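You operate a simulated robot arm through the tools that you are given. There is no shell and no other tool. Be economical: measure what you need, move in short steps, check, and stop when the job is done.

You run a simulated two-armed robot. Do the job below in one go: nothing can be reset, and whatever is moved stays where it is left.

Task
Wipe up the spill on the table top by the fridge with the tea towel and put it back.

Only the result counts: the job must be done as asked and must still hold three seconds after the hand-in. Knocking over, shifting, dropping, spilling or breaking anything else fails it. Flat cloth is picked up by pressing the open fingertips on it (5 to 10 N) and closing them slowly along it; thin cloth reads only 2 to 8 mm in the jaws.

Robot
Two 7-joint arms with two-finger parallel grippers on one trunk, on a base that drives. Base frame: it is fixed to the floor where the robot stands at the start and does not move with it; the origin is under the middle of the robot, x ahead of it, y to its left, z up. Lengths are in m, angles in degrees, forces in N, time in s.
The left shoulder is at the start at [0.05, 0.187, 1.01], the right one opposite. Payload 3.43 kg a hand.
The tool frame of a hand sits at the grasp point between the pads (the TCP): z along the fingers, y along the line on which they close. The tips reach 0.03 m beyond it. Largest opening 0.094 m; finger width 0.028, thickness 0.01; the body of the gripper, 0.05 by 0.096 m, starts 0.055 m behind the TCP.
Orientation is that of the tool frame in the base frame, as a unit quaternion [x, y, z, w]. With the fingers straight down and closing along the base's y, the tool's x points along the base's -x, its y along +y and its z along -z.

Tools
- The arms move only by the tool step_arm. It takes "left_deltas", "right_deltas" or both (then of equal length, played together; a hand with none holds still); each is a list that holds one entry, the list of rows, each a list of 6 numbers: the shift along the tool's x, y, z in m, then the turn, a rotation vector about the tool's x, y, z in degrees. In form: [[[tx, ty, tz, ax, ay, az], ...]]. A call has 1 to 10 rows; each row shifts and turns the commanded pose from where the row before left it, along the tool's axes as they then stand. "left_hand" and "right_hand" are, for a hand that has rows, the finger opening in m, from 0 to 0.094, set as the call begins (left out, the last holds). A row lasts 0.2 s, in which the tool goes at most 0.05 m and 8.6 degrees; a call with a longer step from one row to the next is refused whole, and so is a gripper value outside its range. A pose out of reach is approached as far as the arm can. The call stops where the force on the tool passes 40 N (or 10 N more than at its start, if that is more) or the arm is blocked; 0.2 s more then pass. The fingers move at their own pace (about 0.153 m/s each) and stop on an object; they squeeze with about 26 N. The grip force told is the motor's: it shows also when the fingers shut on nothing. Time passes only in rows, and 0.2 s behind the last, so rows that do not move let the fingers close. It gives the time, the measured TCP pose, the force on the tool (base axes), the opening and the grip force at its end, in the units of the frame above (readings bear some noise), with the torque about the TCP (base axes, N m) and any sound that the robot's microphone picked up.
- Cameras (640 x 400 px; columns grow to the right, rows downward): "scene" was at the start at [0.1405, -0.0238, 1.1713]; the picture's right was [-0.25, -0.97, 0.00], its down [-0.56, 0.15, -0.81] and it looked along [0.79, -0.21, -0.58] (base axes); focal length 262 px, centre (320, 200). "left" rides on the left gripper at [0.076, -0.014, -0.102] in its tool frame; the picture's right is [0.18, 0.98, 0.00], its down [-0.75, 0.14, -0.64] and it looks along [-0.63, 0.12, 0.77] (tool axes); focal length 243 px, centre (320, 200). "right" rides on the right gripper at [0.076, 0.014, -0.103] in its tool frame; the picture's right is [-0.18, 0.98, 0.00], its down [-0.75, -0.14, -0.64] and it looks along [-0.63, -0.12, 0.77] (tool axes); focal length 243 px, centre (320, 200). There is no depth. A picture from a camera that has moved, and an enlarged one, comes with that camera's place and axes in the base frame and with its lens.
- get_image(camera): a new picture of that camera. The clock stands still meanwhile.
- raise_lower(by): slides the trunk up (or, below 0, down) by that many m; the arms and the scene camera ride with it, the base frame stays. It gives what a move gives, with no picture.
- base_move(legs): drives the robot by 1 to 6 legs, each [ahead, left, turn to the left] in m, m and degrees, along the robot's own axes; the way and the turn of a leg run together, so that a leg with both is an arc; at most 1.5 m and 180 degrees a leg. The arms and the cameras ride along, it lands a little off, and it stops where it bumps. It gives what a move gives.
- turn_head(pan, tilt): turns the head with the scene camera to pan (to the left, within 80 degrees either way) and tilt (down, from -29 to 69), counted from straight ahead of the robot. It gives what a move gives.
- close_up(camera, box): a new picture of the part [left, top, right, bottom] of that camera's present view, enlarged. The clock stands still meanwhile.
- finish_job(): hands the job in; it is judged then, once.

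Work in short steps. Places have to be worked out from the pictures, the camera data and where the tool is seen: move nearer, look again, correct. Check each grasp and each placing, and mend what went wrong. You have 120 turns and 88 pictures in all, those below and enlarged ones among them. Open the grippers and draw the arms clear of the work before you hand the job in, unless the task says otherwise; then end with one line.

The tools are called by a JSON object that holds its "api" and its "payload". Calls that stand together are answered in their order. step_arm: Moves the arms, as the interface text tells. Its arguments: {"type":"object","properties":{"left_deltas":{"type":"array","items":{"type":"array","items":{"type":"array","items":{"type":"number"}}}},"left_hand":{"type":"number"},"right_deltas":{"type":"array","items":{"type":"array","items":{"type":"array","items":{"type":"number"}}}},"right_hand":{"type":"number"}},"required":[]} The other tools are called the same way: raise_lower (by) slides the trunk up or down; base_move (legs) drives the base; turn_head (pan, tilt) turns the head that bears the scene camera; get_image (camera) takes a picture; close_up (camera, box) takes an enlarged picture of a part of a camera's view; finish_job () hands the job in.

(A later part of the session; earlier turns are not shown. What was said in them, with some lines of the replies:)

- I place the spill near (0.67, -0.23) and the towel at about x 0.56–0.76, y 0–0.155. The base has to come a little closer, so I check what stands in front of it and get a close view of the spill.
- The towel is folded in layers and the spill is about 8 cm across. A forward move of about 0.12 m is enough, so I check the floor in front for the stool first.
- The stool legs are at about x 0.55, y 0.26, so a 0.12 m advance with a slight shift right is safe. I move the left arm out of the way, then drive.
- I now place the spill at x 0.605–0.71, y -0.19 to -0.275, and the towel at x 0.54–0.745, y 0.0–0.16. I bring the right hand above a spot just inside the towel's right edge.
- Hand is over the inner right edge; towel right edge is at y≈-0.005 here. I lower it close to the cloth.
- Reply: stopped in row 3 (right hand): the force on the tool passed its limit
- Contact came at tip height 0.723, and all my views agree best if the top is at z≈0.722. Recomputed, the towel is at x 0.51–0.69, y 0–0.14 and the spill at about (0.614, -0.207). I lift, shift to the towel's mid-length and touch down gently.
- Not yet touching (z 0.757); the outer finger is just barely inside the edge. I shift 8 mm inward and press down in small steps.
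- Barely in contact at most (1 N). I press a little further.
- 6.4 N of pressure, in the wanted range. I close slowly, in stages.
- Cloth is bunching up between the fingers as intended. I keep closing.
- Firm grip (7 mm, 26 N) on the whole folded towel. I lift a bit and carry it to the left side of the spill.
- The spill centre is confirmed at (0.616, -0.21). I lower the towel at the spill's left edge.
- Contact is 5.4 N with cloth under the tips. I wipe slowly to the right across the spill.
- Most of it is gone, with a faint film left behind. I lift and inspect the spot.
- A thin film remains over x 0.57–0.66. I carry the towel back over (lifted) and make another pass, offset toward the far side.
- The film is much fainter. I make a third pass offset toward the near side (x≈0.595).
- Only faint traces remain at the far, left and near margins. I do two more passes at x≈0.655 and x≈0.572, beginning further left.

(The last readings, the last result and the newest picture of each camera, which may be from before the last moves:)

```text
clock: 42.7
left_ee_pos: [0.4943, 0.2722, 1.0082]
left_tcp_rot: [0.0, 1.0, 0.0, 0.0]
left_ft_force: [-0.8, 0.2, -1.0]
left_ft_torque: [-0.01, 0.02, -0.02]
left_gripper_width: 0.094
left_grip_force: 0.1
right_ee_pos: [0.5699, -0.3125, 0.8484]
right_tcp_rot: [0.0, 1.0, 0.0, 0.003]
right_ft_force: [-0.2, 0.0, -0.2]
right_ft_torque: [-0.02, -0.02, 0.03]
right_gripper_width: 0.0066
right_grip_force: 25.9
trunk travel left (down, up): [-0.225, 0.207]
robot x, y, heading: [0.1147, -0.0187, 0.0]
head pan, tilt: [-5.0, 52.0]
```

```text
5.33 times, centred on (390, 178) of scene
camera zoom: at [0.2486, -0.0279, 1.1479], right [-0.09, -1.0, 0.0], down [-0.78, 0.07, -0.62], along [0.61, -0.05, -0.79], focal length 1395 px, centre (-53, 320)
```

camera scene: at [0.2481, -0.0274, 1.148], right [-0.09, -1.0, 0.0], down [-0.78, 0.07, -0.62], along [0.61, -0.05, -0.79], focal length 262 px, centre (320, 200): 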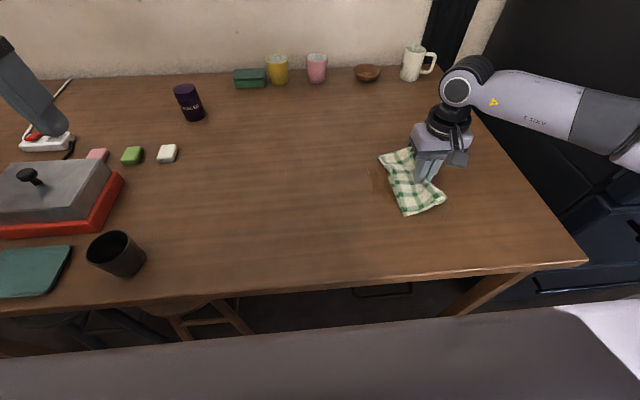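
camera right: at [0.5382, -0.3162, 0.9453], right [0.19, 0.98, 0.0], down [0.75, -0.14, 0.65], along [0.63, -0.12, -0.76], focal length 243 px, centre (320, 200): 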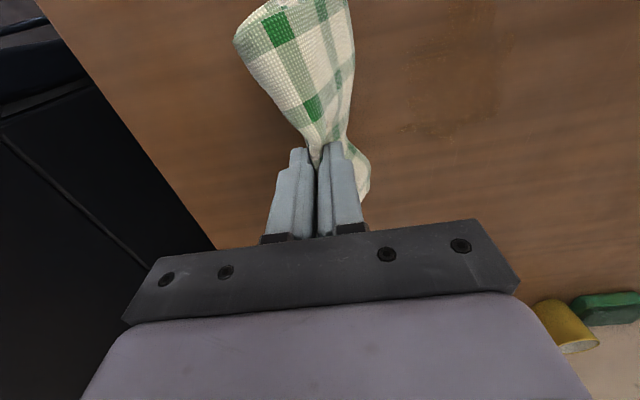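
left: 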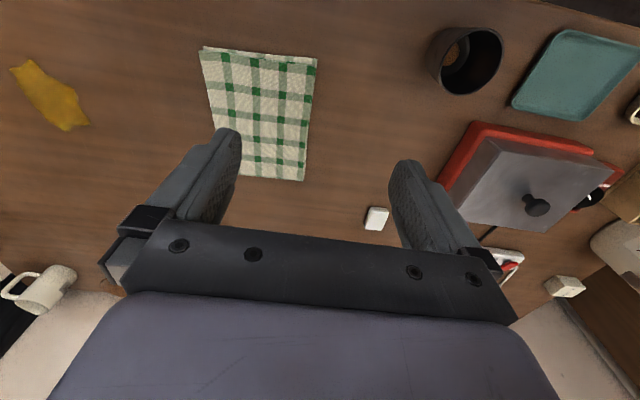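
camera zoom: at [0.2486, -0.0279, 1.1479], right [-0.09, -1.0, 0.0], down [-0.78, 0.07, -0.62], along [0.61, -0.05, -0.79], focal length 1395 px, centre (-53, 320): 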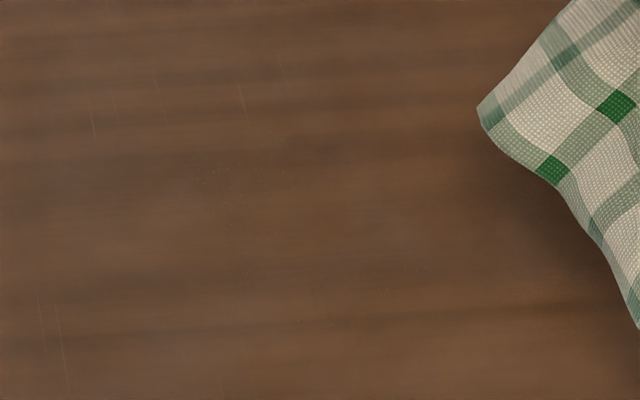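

Essentially clean, except for a few specks at the left edge (x≈0.63, y≈-0.175). One last pass there.

{"api": "step_arm", "payload": {"right_deltas": [[[-0.012, 0.045, 0, 0, 0, 0], [-0.012, 0.045, 0, 0, 0, 0], [-0.012, 0.045, 0, 0, 0, 0], [-0.012, 0.045, 0.01, 0, 0, 0], [-0.01, 0.015, 0.015, 0, 0, 0], [0, 0, 0.025, 0, 0, 0], [0, 0, 0.025, 0, 0, 0], [0, 0, 0.012, 0, 0, 0], [0, 0, 0.006, 0, 0, 0], [0, 0, 0, 0, 0, 0]]]}}

{"api": "step_arm", "payload": {"right_deltas": [[[0, -0.015, 0, 0, 0, 0], [0, -0.015, 0, 0, 0, 0], [0, -0.015, 0, 0, 0, 0], [0, -0.015, 0, 0, 0, 0], [0, -0.015, 0, 0, 0, 0], [0, -0.015, 0, 0, 0, 0], [0, -0.015, 0, 0, 0, 0], [0, -0.015, 0, 0, 0, 0], [0, -0.015, 0, 0, 0, 0], [0, -0.015, 0, 0, 0, 0]]]}}

{"api": "step_arm", "payload": {"right_deltas": [[[0, 0, -0.04, 0, 0, 0], [0, 0, -0.04, 0, 0, 0], [0, -0.02, -0.04, 0, 0, 0], [0, -0.03, -0.02, 0, 0, 0], [0, 0, 0, 0, 0, 0]]]}}

{"api": "close_up", "payload": {"camera": "scene", "box": [330, 140, 450, 215]}}

{"api": "get_image", "payload": {"camera": "scene"}}

```text
clock: 44.9
left_ee_pos: [0.4923, 0.2714, 1.0076]
left_tcp_rot: [0.0, 1.0, 0.0, 0.001]
left_ft_force: [0.8, 0.3, 0.5]
left_ft_torque: [0.01, 0.01, -0.01]
left_gripper_width: 0.0943
left_grip_force: 0.0
right_ee_pos: [0.6281, -0.1191, 0.7555]
right_tcp_rot: [0.0, 1.0, 0.0, 0.004]
right_ft_force: [-2.0, -1.2, 14.0]
right_ft_torque: [-0.03, 0.08, -0.03]
right_gripper_width: 0.0067
right_grip_force: 25.9
trunk travel left (down, up): [-0.225, 0.207]
robot x, y, heading: [0.1195, -0.0198, -0.0]
head pan, tilt: [-5.0, 52.0]
```

```text
clock: 47.1
left_ee_pos: [0.4926, 0.2718, 1.0087]
left_tcp_rot: [0.001, 1.0, 0.0, 0.001]
left_ft_force: [0.0, -0.2, -0.2]
left_ft_torque: [-0.01, 0.01, 0.0]
left_gripper_width: 0.0939
left_grip_force: 0.0
right_ee_pos: [0.6284, -0.268, 0.7551]
right_tcp_rot: [0.001, 1.0, 0.0, 0.004]
right_ft_force: [-0.1, 5.3, 20.7]
right_ft_torque: [0.24, 0.03, -0.02]
right_gripper_width: 0.0067
right_grip_force: 25.8
trunk travel left (down, up): [-0.225, 0.207]
robot x, y, heading: [0.1159, -0.0197, -0.2]
head pan, tilt: [-5.0, 52.0]
```

```text
clock: 48.3
left_ee_pos: [0.494, 0.2714, 1.0074]
left_tcp_rot: [0.0, 1.0, -0.001, -0.001]
left_ft_force: [0.3, 0.2, 0.0]
left_ft_torque: [0.02, -0.03, -0.01]
left_gripper_width: 0.094
left_grip_force: 0.1
right_ee_pos: [0.6277, -0.3177, 0.8934]
right_tcp_rot: [0.001, 1.0, 0.001, 0.003]
right_ft_force: [0.6, -0.4, -0.1]
right_ft_torque: [0.0, 0.0, 0.0]
right_gripper_width: 0.0068
right_grip_force: 25.9
trunk travel left (down, up): [-0.225, 0.207]
robot x, y, heading: [0.1191, -0.0218, -0.1]
head pan, tilt: [-5.0, 52.0]
```

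```text
5.33 times, centred on (390, 178) of scene
camera zoom: at [0.2486, -0.0279, 1.1479], right [-0.09, -1.0, 0.0], down [-0.78, 0.07, -0.62], along [0.61, -0.05, -0.79], focal length 1395 px, centre (-53, 320)
```

zoom: 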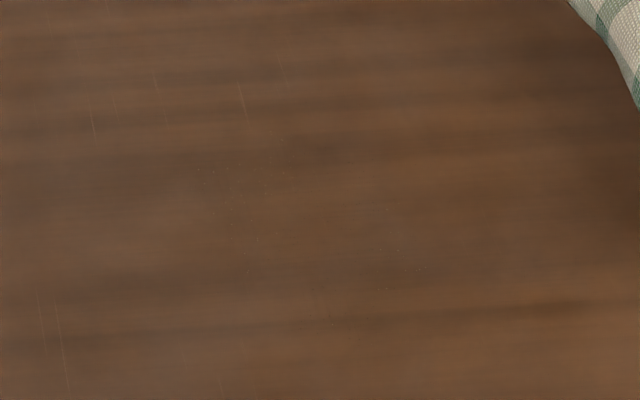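

```text
61 pictures are left
camera scene: at [0.2486, -0.0279, 1.1479], right [-0.09, -1.0, 0.0], down [-0.78, 0.07, -0.62], along [0.61, -0.05, -0.79], focal length 262 px, centre (320, 200)
```

scene: 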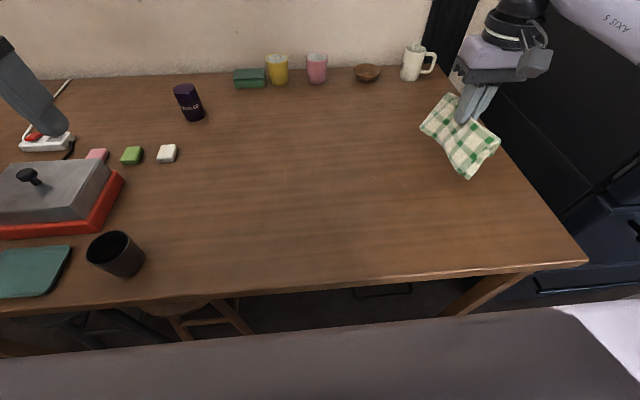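

The table is clean and nothing else has moved. I carry the towel back above its old place, a little to the left so it can be laid while moving right.

{"api": "step_arm", "payload": {"right_deltas": [[[0.0029, 0.0418, 0, 0, 0, 0], [0.0029, 0.0418, 0, 0, 0, 0], [0.0029, 0.0418, 0, 0, 0, 0], [0.0029, 0.0418, 0, 0, 0, 0], [0.0029, 0.0418, 0, 0, 0, 0], [0.0029, 0.0418, 0, 0, 0, 0], [0.0029, 0.0418, 0, 0, 0, 0], [0.0029, 0.0418, 0, 0, 0, 0], [0.0029, 0.0418, 0, 0, 0, 0], [0.0029, 0.0418, 0, 0, 0, 0]]]}}

{"api": "step_arm", "payload": {"right_deltas": [[[0, 0, 0.02, 0, 0, 0], [0, 0, 0.02, 0, 0, 0], [0, -0.005, 0.01, 0, 0, 0], [0, -0.01, 0.01, 0, 0, 0], [0, -0.01, 0.01, 0, 0, 0], [0, -0.01, 0.01, 0, 0, 0], [0, -0.01, 0.01, 0, 0, 0], [0, -0.01, 0.01, 0, 0, 0]]]}}

{"api": "get_image", "payload": {"camera": "scene"}}

{"api": "get_image", "payload": {"camera": "right"}}

```text
clock: 50.7
left_ee_pos: [0.4941, 0.2723, 1.0069]
left_tcp_rot: [0.0, 1.0, 0.0, 0.0]
left_ft_force: [0.0, 0.9, -0.2]
left_ft_torque: [-0.03, 0.04, 0.02]
left_gripper_width: 0.0943
left_grip_force: 0.1
right_ee_pos: [0.6251, 0.0713, 0.8984]
right_tcp_rot: [0.029, 1.0, 0.007, 0.002]
right_ft_force: [-0.8, 0.3, -0.8]
right_ft_torque: [0.01, -0.02, 0.05]
right_gripper_width: 0.0069
right_grip_force: 25.8
right hand out of reach, approached as far as the arm can: row 10
trunk travel left (down, up): [-0.225, 0.207]
robot x, y, heading: [0.1161, -0.0209, -0.1]
head pan, tilt: [-5.0, 52.0]
stopped in row 10 (right hand): the arm was blocked; the commanded pose is now the measured one
```

```text
clock: 52.5
left_ee_pos: [0.4951, 0.2718, 1.0077]
left_tcp_rot: [0.0, 1.0, 0.0, 0.0]
left_ft_force: [-0.3, -0.9, -0.7]
left_ft_torque: [0.01, 0.01, 0.03]
left_gripper_width: 0.0939
left_grip_force: 0.1
right_ee_pos: [0.6206, 0.0197, 0.7968]
right_tcp_rot: [0.026, 1.0, 0.006, 0.003]
right_ft_force: [0.2, 0.3, -0.2]
right_ft_torque: [-0.03, 0.02, 0.03]
right_gripper_width: 0.0068
right_grip_force: 25.9
trunk travel left (down, up): [-0.225, 0.207]
robot x, y, heading: [0.1199, -0.0179, -0.2]
head pan, tilt: [-5.0, 52.0]
```

```text
60 pictures are left
camera scene: at [0.2486, -0.028, 1.1479], right [-0.09, -1.0, 0.0], down [-0.78, 0.07, -0.62], along [0.61, -0.05, -0.79], focal length 262 px, centre (320, 200)
```

scene: 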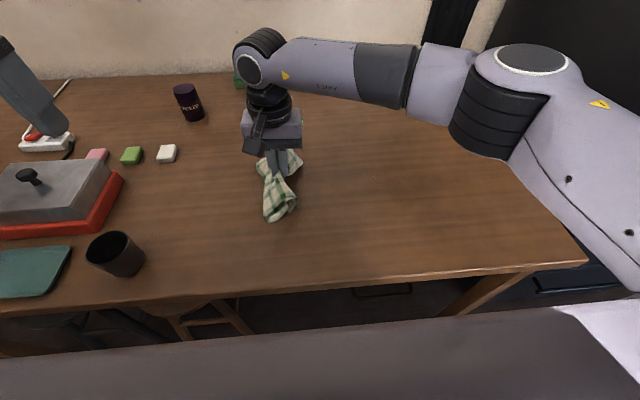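

```text
59 pictures are left
camera right: at [0.5436, 0.0355, 0.8983], right [0.24, 0.97, 0.01], down [0.74, -0.19, 0.64], along [0.63, -0.14, -0.76], focal length 243 px, centre (320, 200)
```

right: 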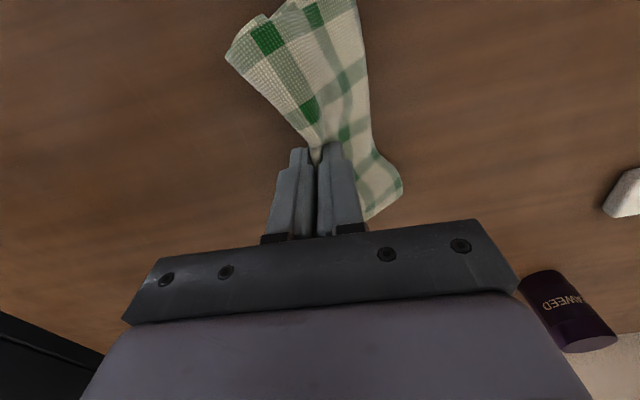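

The hand was reach-limited at y 0.07 and picked up a 3° twist. I raise slightly, undo the twist, and try again left at a lower height with x≈0.597.

{"api": "step_arm", "payload": {"right_deltas": [[[0.004, 0, -0.015, 0, 0, -1], [0.004, 0.01, -0.015, 0, 0, -1.2], [0.005, 0.015, -0.01, 0, 0, -1], [0.005, 0.015, 0, 0, 0, 0], [0.005, 0.015, 0, 0, 0, 0], [0, 0.013, 0, 0, 0, 0], [0, 0, 0, 0, 0, 0]]]}}

{"api": "get_image", "payload": {"camera": "right"}}

```text
clock: 54.1
left_ee_pos: [0.494, 0.2717, 1.008]
left_tcp_rot: [0.0, 1.0, 0.0, 0.0]
left_ft_force: [-0.1, 0.2, -0.6]
left_ft_torque: [-0.02, 0.02, -0.01]
left_gripper_width: 0.0941
left_grip_force: 0.0
right_ee_pos: [0.5966, 0.0868, 0.8373]
right_tcp_rot: [-0.002, 1.0, 0.007, 0.004]
right_ft_force: [-0.1, 0.4, -0.1]
right_ft_torque: [-0.01, -0.01, 0.01]
right_gripper_width: 0.0065
right_grip_force: 25.9
trunk travel left (down, up): [-0.225, 0.207]
robot x, y, heading: [0.119, -0.0224, -0.1]
head pan, tilt: [-5.0, 52.0]
```

```text
58 pictures are left
camera right: at [0.5189, 0.0986, 0.9393], right [0.18, 0.98, 0.01], down [0.75, -0.15, 0.65], along [0.64, -0.11, -0.76], focal length 243 px, centre (320, 200)
```

right: 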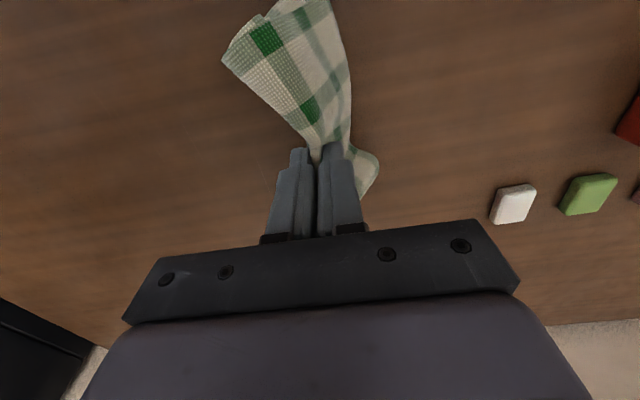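

Now at (0.597, 0.087, 0.837) with twist gone. I lay the towel down moving right, then ease back slightly left at the end.

{"api": "step_arm", "payload": {"right_deltas": [[[0, -0.004, 0.015, 0, 0, 0], [0, -0.008, 0.012, 0, 0, 0], [0, -0.01, 0.012, 0, 0, 0], [0, -0.01, 0.012, 0, 0, 0], [0, -0.008, 0.01, 0, 0, 0], [0, -0.004, 0.008, 0, 0, 0], [0, 0.006, 0.006, 0, 0, 0], [0, 0.006, 0.005, 0, 0, 0], [0, 0, 0.0015, 0, 0, 0], [0, 0, 0, 0, 0, 0]]]}}

{"api": "get_image", "payload": {"camera": "right"}}

{"api": "close_up", "payload": {"camera": "scene", "box": [200, 140, 330, 250]}}

```text
clock: 56.3
left_ee_pos: [0.4949, 0.2723, 1.0075]
left_tcp_rot: [0.001, 1.0, 0.0, -0.001]
left_ft_force: [-0.4, 0.6, -0.2]
left_ft_torque: [0.04, -0.01, 0.0]
left_gripper_width: 0.0941
left_grip_force: 0.2
right_ee_pos: [0.597, 0.056, 0.7565]
right_tcp_rot: [-0.002, 1.0, 0.007, 0.003]
right_ft_force: [-0.8, -1.5, 5.3]
right_ft_torque: [0.0, 0.02, 0.0]
right_gripper_width: 0.0069
right_grip_force: 25.7
trunk travel left (down, up): [-0.225, 0.207]
robot x, y, heading: [0.1146, -0.0183, -0.3]
head pan, tilt: [-5.0, 52.0]
```

```text
57 pictures are left
camera right: at [0.519, 0.0681, 0.8575], right [0.18, 0.98, 0.01], down [0.75, -0.15, 0.65], along [0.64, -0.11, -0.76], focal length 243 px, centre (320, 200)
```

right: 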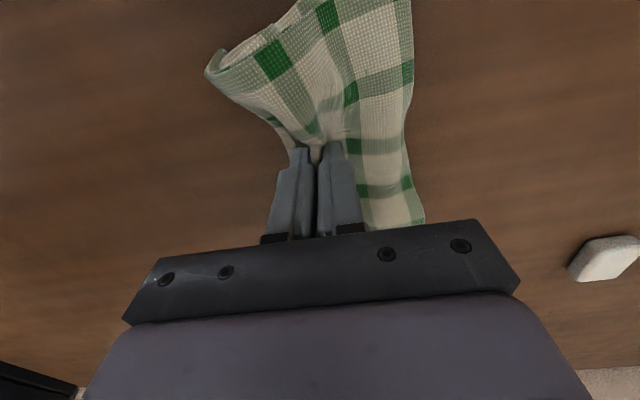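

```text
3.64 times, centred on (265, 195) of scene
camera zoom: at [0.2482, -0.028, 1.148], right [-0.09, -1.0, 0.0], down [-0.78, 0.07, -0.62], along [0.61, -0.05, -0.79], focal length 951 px, centre (520, 218)
```

zoom: 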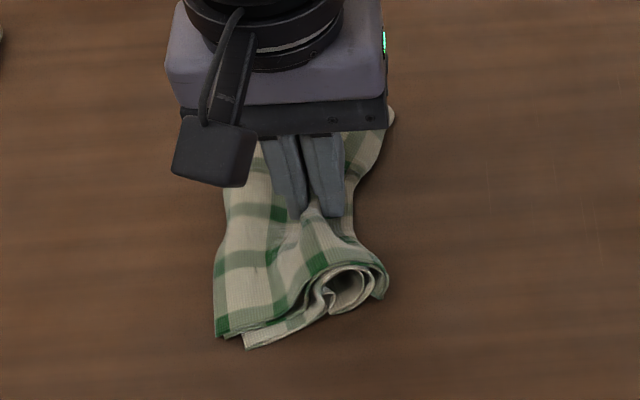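

Very close to where it lay. I open slowly in stages, still touching, so the fingers spread the bunch out again.

{"api": "step_arm", "payload": {"right_deltas": [[[0, 0, 0.001, 0, 0, 0], [0, 0, 0, 0, 0, 0]]], "right_hand": 0.014}}

{"api": "step_arm", "payload": {"right_deltas": [[[0, 0, 0.001, 0, 0, 0], [0, 0, 0, 0, 0, 0]]], "right_hand": 0.026}}

{"api": "step_arm", "payload": {"right_deltas": [[[0, 0, 0.001, 0, 0, 0], [0, 0, 0, 0, 0, 0]]], "right_hand": 0.04}}

{"api": "get_image", "payload": {"camera": "right"}}

{"api": "close_up", "payload": {"camera": "scene", "box": [200, 140, 330, 250]}}

```text
clock: 56.9
left_ee_pos: [0.4934, 0.2707, 1.0071]
left_tcp_rot: [0.001, 1.0, 0.0, 0.0]
left_ft_force: [-0.4, -0.8, 0.9]
left_ft_torque: [-0.03, -0.02, -0.03]
left_gripper_width: 0.0938
left_grip_force: 0.0
right_ee_pos: [0.5966, 0.0585, 0.7563]
right_tcp_rot: [-0.002, 1.0, 0.006, 0.003]
right_ft_force: [-0.9, -0.7, 6.0]
right_ft_torque: [-0.04, 0.03, 0.03]
right_gripper_width: 0.0133
right_grip_force: 0.0
trunk travel left (down, up): [-0.225, 0.207]
robot x, y, heading: [0.1178, -0.0199, 0.2]
head pan, tilt: [-5.0, 52.0]
```

```text
clock: 57.5
left_ee_pos: [0.4935, 0.2709, 1.0074]
left_tcp_rot: [0.001, 1.0, 0.001, -0.001]
left_ft_force: [0.1, -0.3, 0.0]
left_ft_torque: [0.01, -0.03, -0.02]
left_gripper_width: 0.0942
left_grip_force: 0.1
right_ee_pos: [0.5967, 0.0568, 0.7556]
right_tcp_rot: [-0.002, 1.0, 0.006, 0.004]
right_ft_force: [-0.1, -0.6, 7.2]
right_ft_torque: [0.05, -0.07, 0.0]
right_gripper_width: 0.0251
right_grip_force: 0.1
trunk travel left (down, up): [-0.225, 0.207]
robot x, y, heading: [0.12, -0.0174, -0.2]
head pan, tilt: [-5.0, 52.0]
```

```text
clock: 58.1
left_ee_pos: [0.4936, 0.2717, 1.0069]
left_tcp_rot: [0.0, 1.0, -0.001, 0.001]
left_ft_force: [0.0, -0.4, -0.1]
left_ft_torque: [-0.01, -0.04, -0.01]
left_gripper_width: 0.094
left_grip_force: 0.1
right_ee_pos: [0.5963, 0.0569, 0.7546]
right_tcp_rot: [-0.001, 1.0, 0.008, 0.005]
right_ft_force: [0.7, -1.0, 16.3]
right_ft_torque: [0.17, -0.03, 0.04]
right_gripper_width: 0.0382
right_grip_force: 0.1
trunk travel left (down, up): [-0.225, 0.207]
robot x, y, heading: [0.1155, -0.0176, -0.1]
head pan, tilt: [-5.0, 52.0]
```

```text
55 pictures are left
camera right: at [0.519, 0.0683, 0.8555], right [0.18, 0.98, 0.02], down [0.75, -0.15, 0.65], along [0.64, -0.1, -0.76], focal length 243 px, centre (320, 200)
```

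right: 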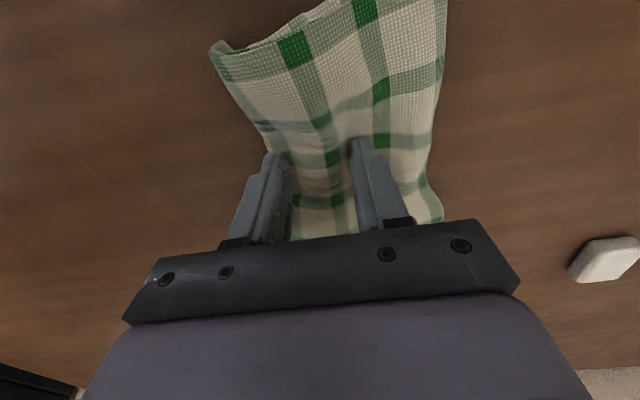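

```text
3.64 times, centred on (265, 195) of scene
camera zoom: at [0.2475, -0.0282, 1.1483], right [-0.09, -1.0, 0.0], down [-0.78, 0.07, -0.62], along [0.61, -0.05, -0.79], focal length 951 px, centre (520, 218)
```

zoom: 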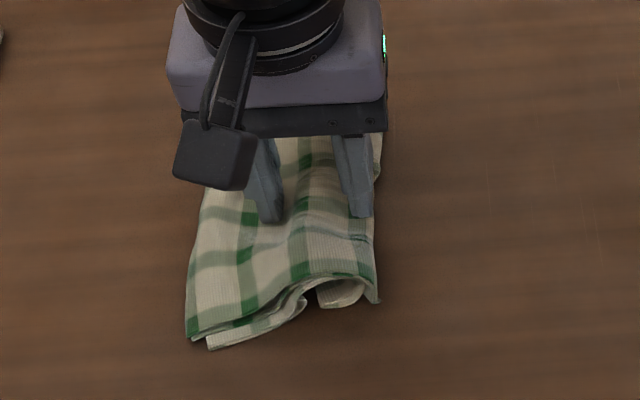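

The towel spread nicely. I open a touch more and rise straight up, then move aside to look.

{"api": "step_arm", "payload": {"right_deltas": [[[0, 0, -0.001, 0, 0, 0], [0, 0, 0, 0, 0, 0]]], "right_hand": 0.05}}

{"api": "step_arm", "payload": {"right_deltas": [[[0, 0, -0.01, 0, 0, 0], [0, 0, -0.03, 0, 0, 0], [0, 0, -0.04, 0, 0, 0], [0, -0.02, -0.04, 0, 0, 0], [0, -0.045, 0, 0, 0, 0], [0, -0.045, 0, 0, 0, 0], [0, -0.045, 0, 0, 0, 0], [0, -0.045, 0, 0, 0, 0], [0, -0.045, 0, 0, 0, 0]]]}}

{"api": "get_image", "payload": {"camera": "scene"}}

{"api": "close_up", "payload": {"camera": "scene", "box": [190, 140, 330, 250]}}

```text
clock: 58.7
left_ee_pos: [0.4934, 0.2715, 1.0082]
left_tcp_rot: [0.0, 1.0, 0.0, 0.0]
left_ft_force: [0.2, 0.1, 0.7]
left_ft_torque: [0.04, 0.03, -0.02]
left_gripper_width: 0.0939
left_grip_force: 0.1
right_ee_pos: [0.5984, 0.056, 0.7539]
right_tcp_rot: [-0.002, 1.0, 0.006, 0.004]
right_ft_force: [0.0, -2.4, 15.7]
right_ft_torque: [0.2, 0.0, 0.0]
right_gripper_width: 0.0457
right_grip_force: 0.0
trunk travel left (down, up): [-0.225, 0.207]
robot x, y, heading: [0.117, -0.0195, -0.1]
head pan, tilt: [-5.0, 52.0]
```

```text
clock: 60.7
left_ee_pos: [0.4942, 0.2712, 1.0071]
left_tcp_rot: [0.0, 1.0, 0.0, 0.0]
left_ft_force: [-0.7, -0.4, -0.8]
left_ft_torque: [0.0, 0.02, -0.01]
left_gripper_width: 0.094
left_grip_force: 0.1
right_ee_pos: [0.6002, -0.1894, 0.8711]
right_tcp_rot: [-0.002, 1.0, 0.006, 0.003]
right_ft_force: [-0.6, -0.1, 0.1]
right_ft_torque: [-0.02, 0.02, 0.01]
right_gripper_width: 0.0502
right_grip_force: 0.1
trunk travel left (down, up): [-0.225, 0.207]
robot x, y, heading: [0.1166, -0.0224, -0.2]
head pan, tilt: [-5.0, 52.0]
```

```text
53 pictures are left
camera scene: at [0.2486, -0.0282, 1.1479], right [-0.09, -1.0, 0.0], down [-0.78, 0.07, -0.62], along [0.61, -0.05, -0.79], focal length 262 px, centre (320, 200)
```

scene: 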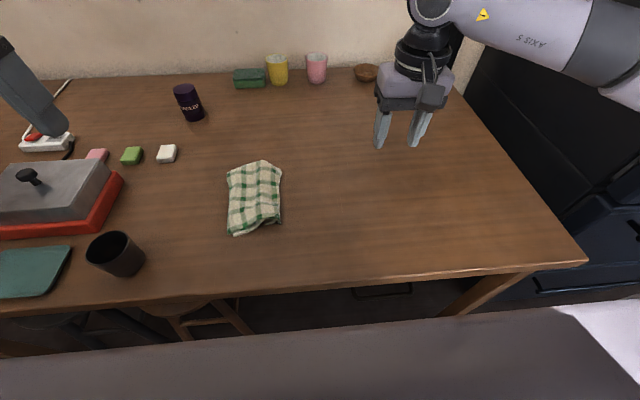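

```text
3.64 times, centred on (260, 195) of scene
camera zoom: at [0.2486, -0.0282, 1.1479], right [-0.09, -1.0, 0.0], down [-0.78, 0.07, -0.62], along [0.61, -0.05, -0.79], focal length 951 px, centre (538, 218)
```

zoom: 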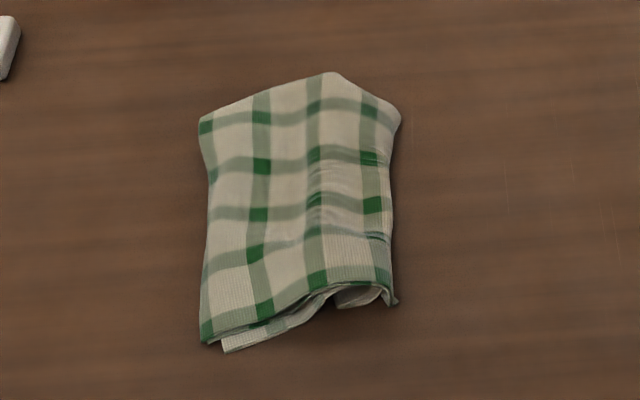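

The towel is back in its spot, lying flat with only its right edge slightly tucked. I withdraw the right arm and check the wiped area once more.

{"api": "step_arm", "payload": {"right_deltas": [[[0.01, -0.02, -0.03, 0, 0, 0], [0.02, -0.02, -0.03, 0, 0, 0], [0.03, -0.02, -0.03, 0, 0, 0], [0.03, -0.02, -0.03, 0, 0, 0], [0.03, -0.02, -0.01, 0, 0, 0], [0, 0, 0, 0, 0, 0]]], "right_hand": 0.094}}

{"api": "turn_head", "payload": {"pan": -14.7, "tilt": 45}}

{"api": "get_image", "payload": {"camera": "scene"}}

{"api": "get_image", "payload": {"camera": "right"}}

```text
clock: 62.1
left_ee_pos: [0.4949, 0.2719, 1.0066]
left_tcp_rot: [0.0, 1.0, 0.0, -0.001]
left_ft_force: [0.0, -0.6, -0.2]
left_ft_torque: [0.02, -0.03, 0.01]
left_gripper_width: 0.0938
left_grip_force: 0.0
right_ee_pos: [0.477, -0.2917, 0.9987]
right_tcp_rot: [-0.001, 1.0, 0.006, 0.003]
right_ft_force: [-0.1, 0.1, -0.4]
right_ft_torque: [0.0, -0.01, -0.01]
right_gripper_width: 0.0943
right_grip_force: 0.2
trunk travel left (down, up): [-0.225, 0.207]
robot x, y, heading: [0.1176, -0.0224, -0.3]
head pan, tilt: [-5.0, 52.0]
```

```text
clock: 62.9
left_ee_pos: [0.4946, 0.2715, 1.0071]
left_tcp_rot: [0.0, 1.0, 0.0, 0.0]
left_ft_force: [-0.5, 0.3, 0.2]
left_ft_torque: [0.01, 0.0, -0.05]
left_gripper_width: 0.094
left_grip_force: 0.0
right_ee_pos: [0.4776, -0.2932, 0.9972]
right_tcp_rot: [-0.002, 1.0, 0.007, 0.003]
right_ft_force: [0.4, -0.4, 0.5]
right_ft_torque: [-0.04, 0.02, -0.01]
right_gripper_width: 0.0941
right_grip_force: 0.1
trunk travel left (down, up): [-0.225, 0.207]
robot x, y, heading: [0.1185, -0.0202, -0.2]
head pan, tilt: [-14.7, 45.0]
```

```text
51 pictures are left
camera scene: at [0.2524, -0.042, 1.1575], right [-0.26, -0.97, 0.0], down [-0.68, 0.18, -0.71], along [0.68, -0.18, -0.71], focal length 262 px, centre (320, 200)
```

scene: 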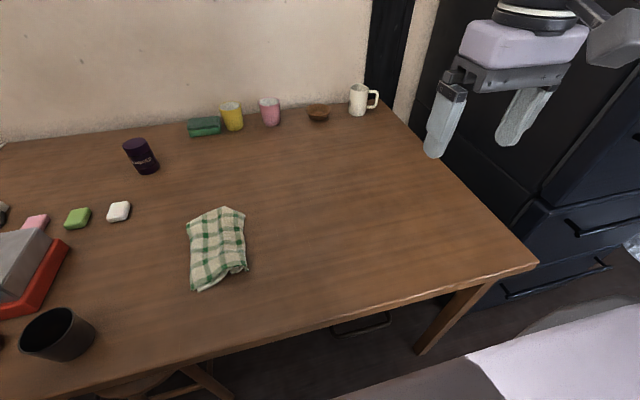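

```text
50 pictures are left
camera right: at [0.3992, -0.2807, 1.0993], right [0.18, 0.98, 0.01], down [0.75, -0.15, 0.65], along [0.64, -0.11, -0.76], focal length 243 px, centre (320, 200)
```

right: 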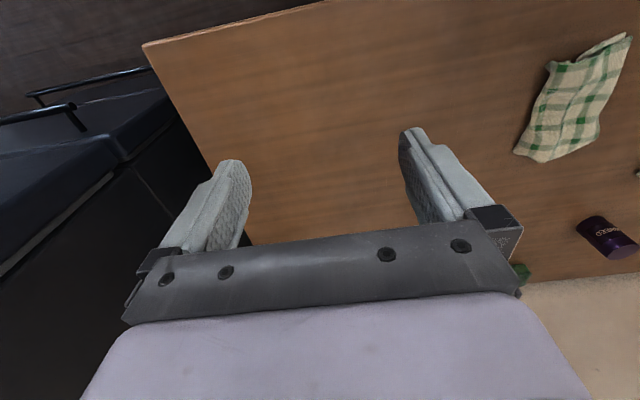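

The table is clean, the towel is back in place, nothing else has moved, and both grippers are open and clear. I hand the job in.

{"api": "finish_job", "payload": {}}

```text
The job is handed in.
```

I wiped up the spill and put the tea towel back in its original spot; it lies flat except for the right edge, about 2–3 cm of which is folded under.
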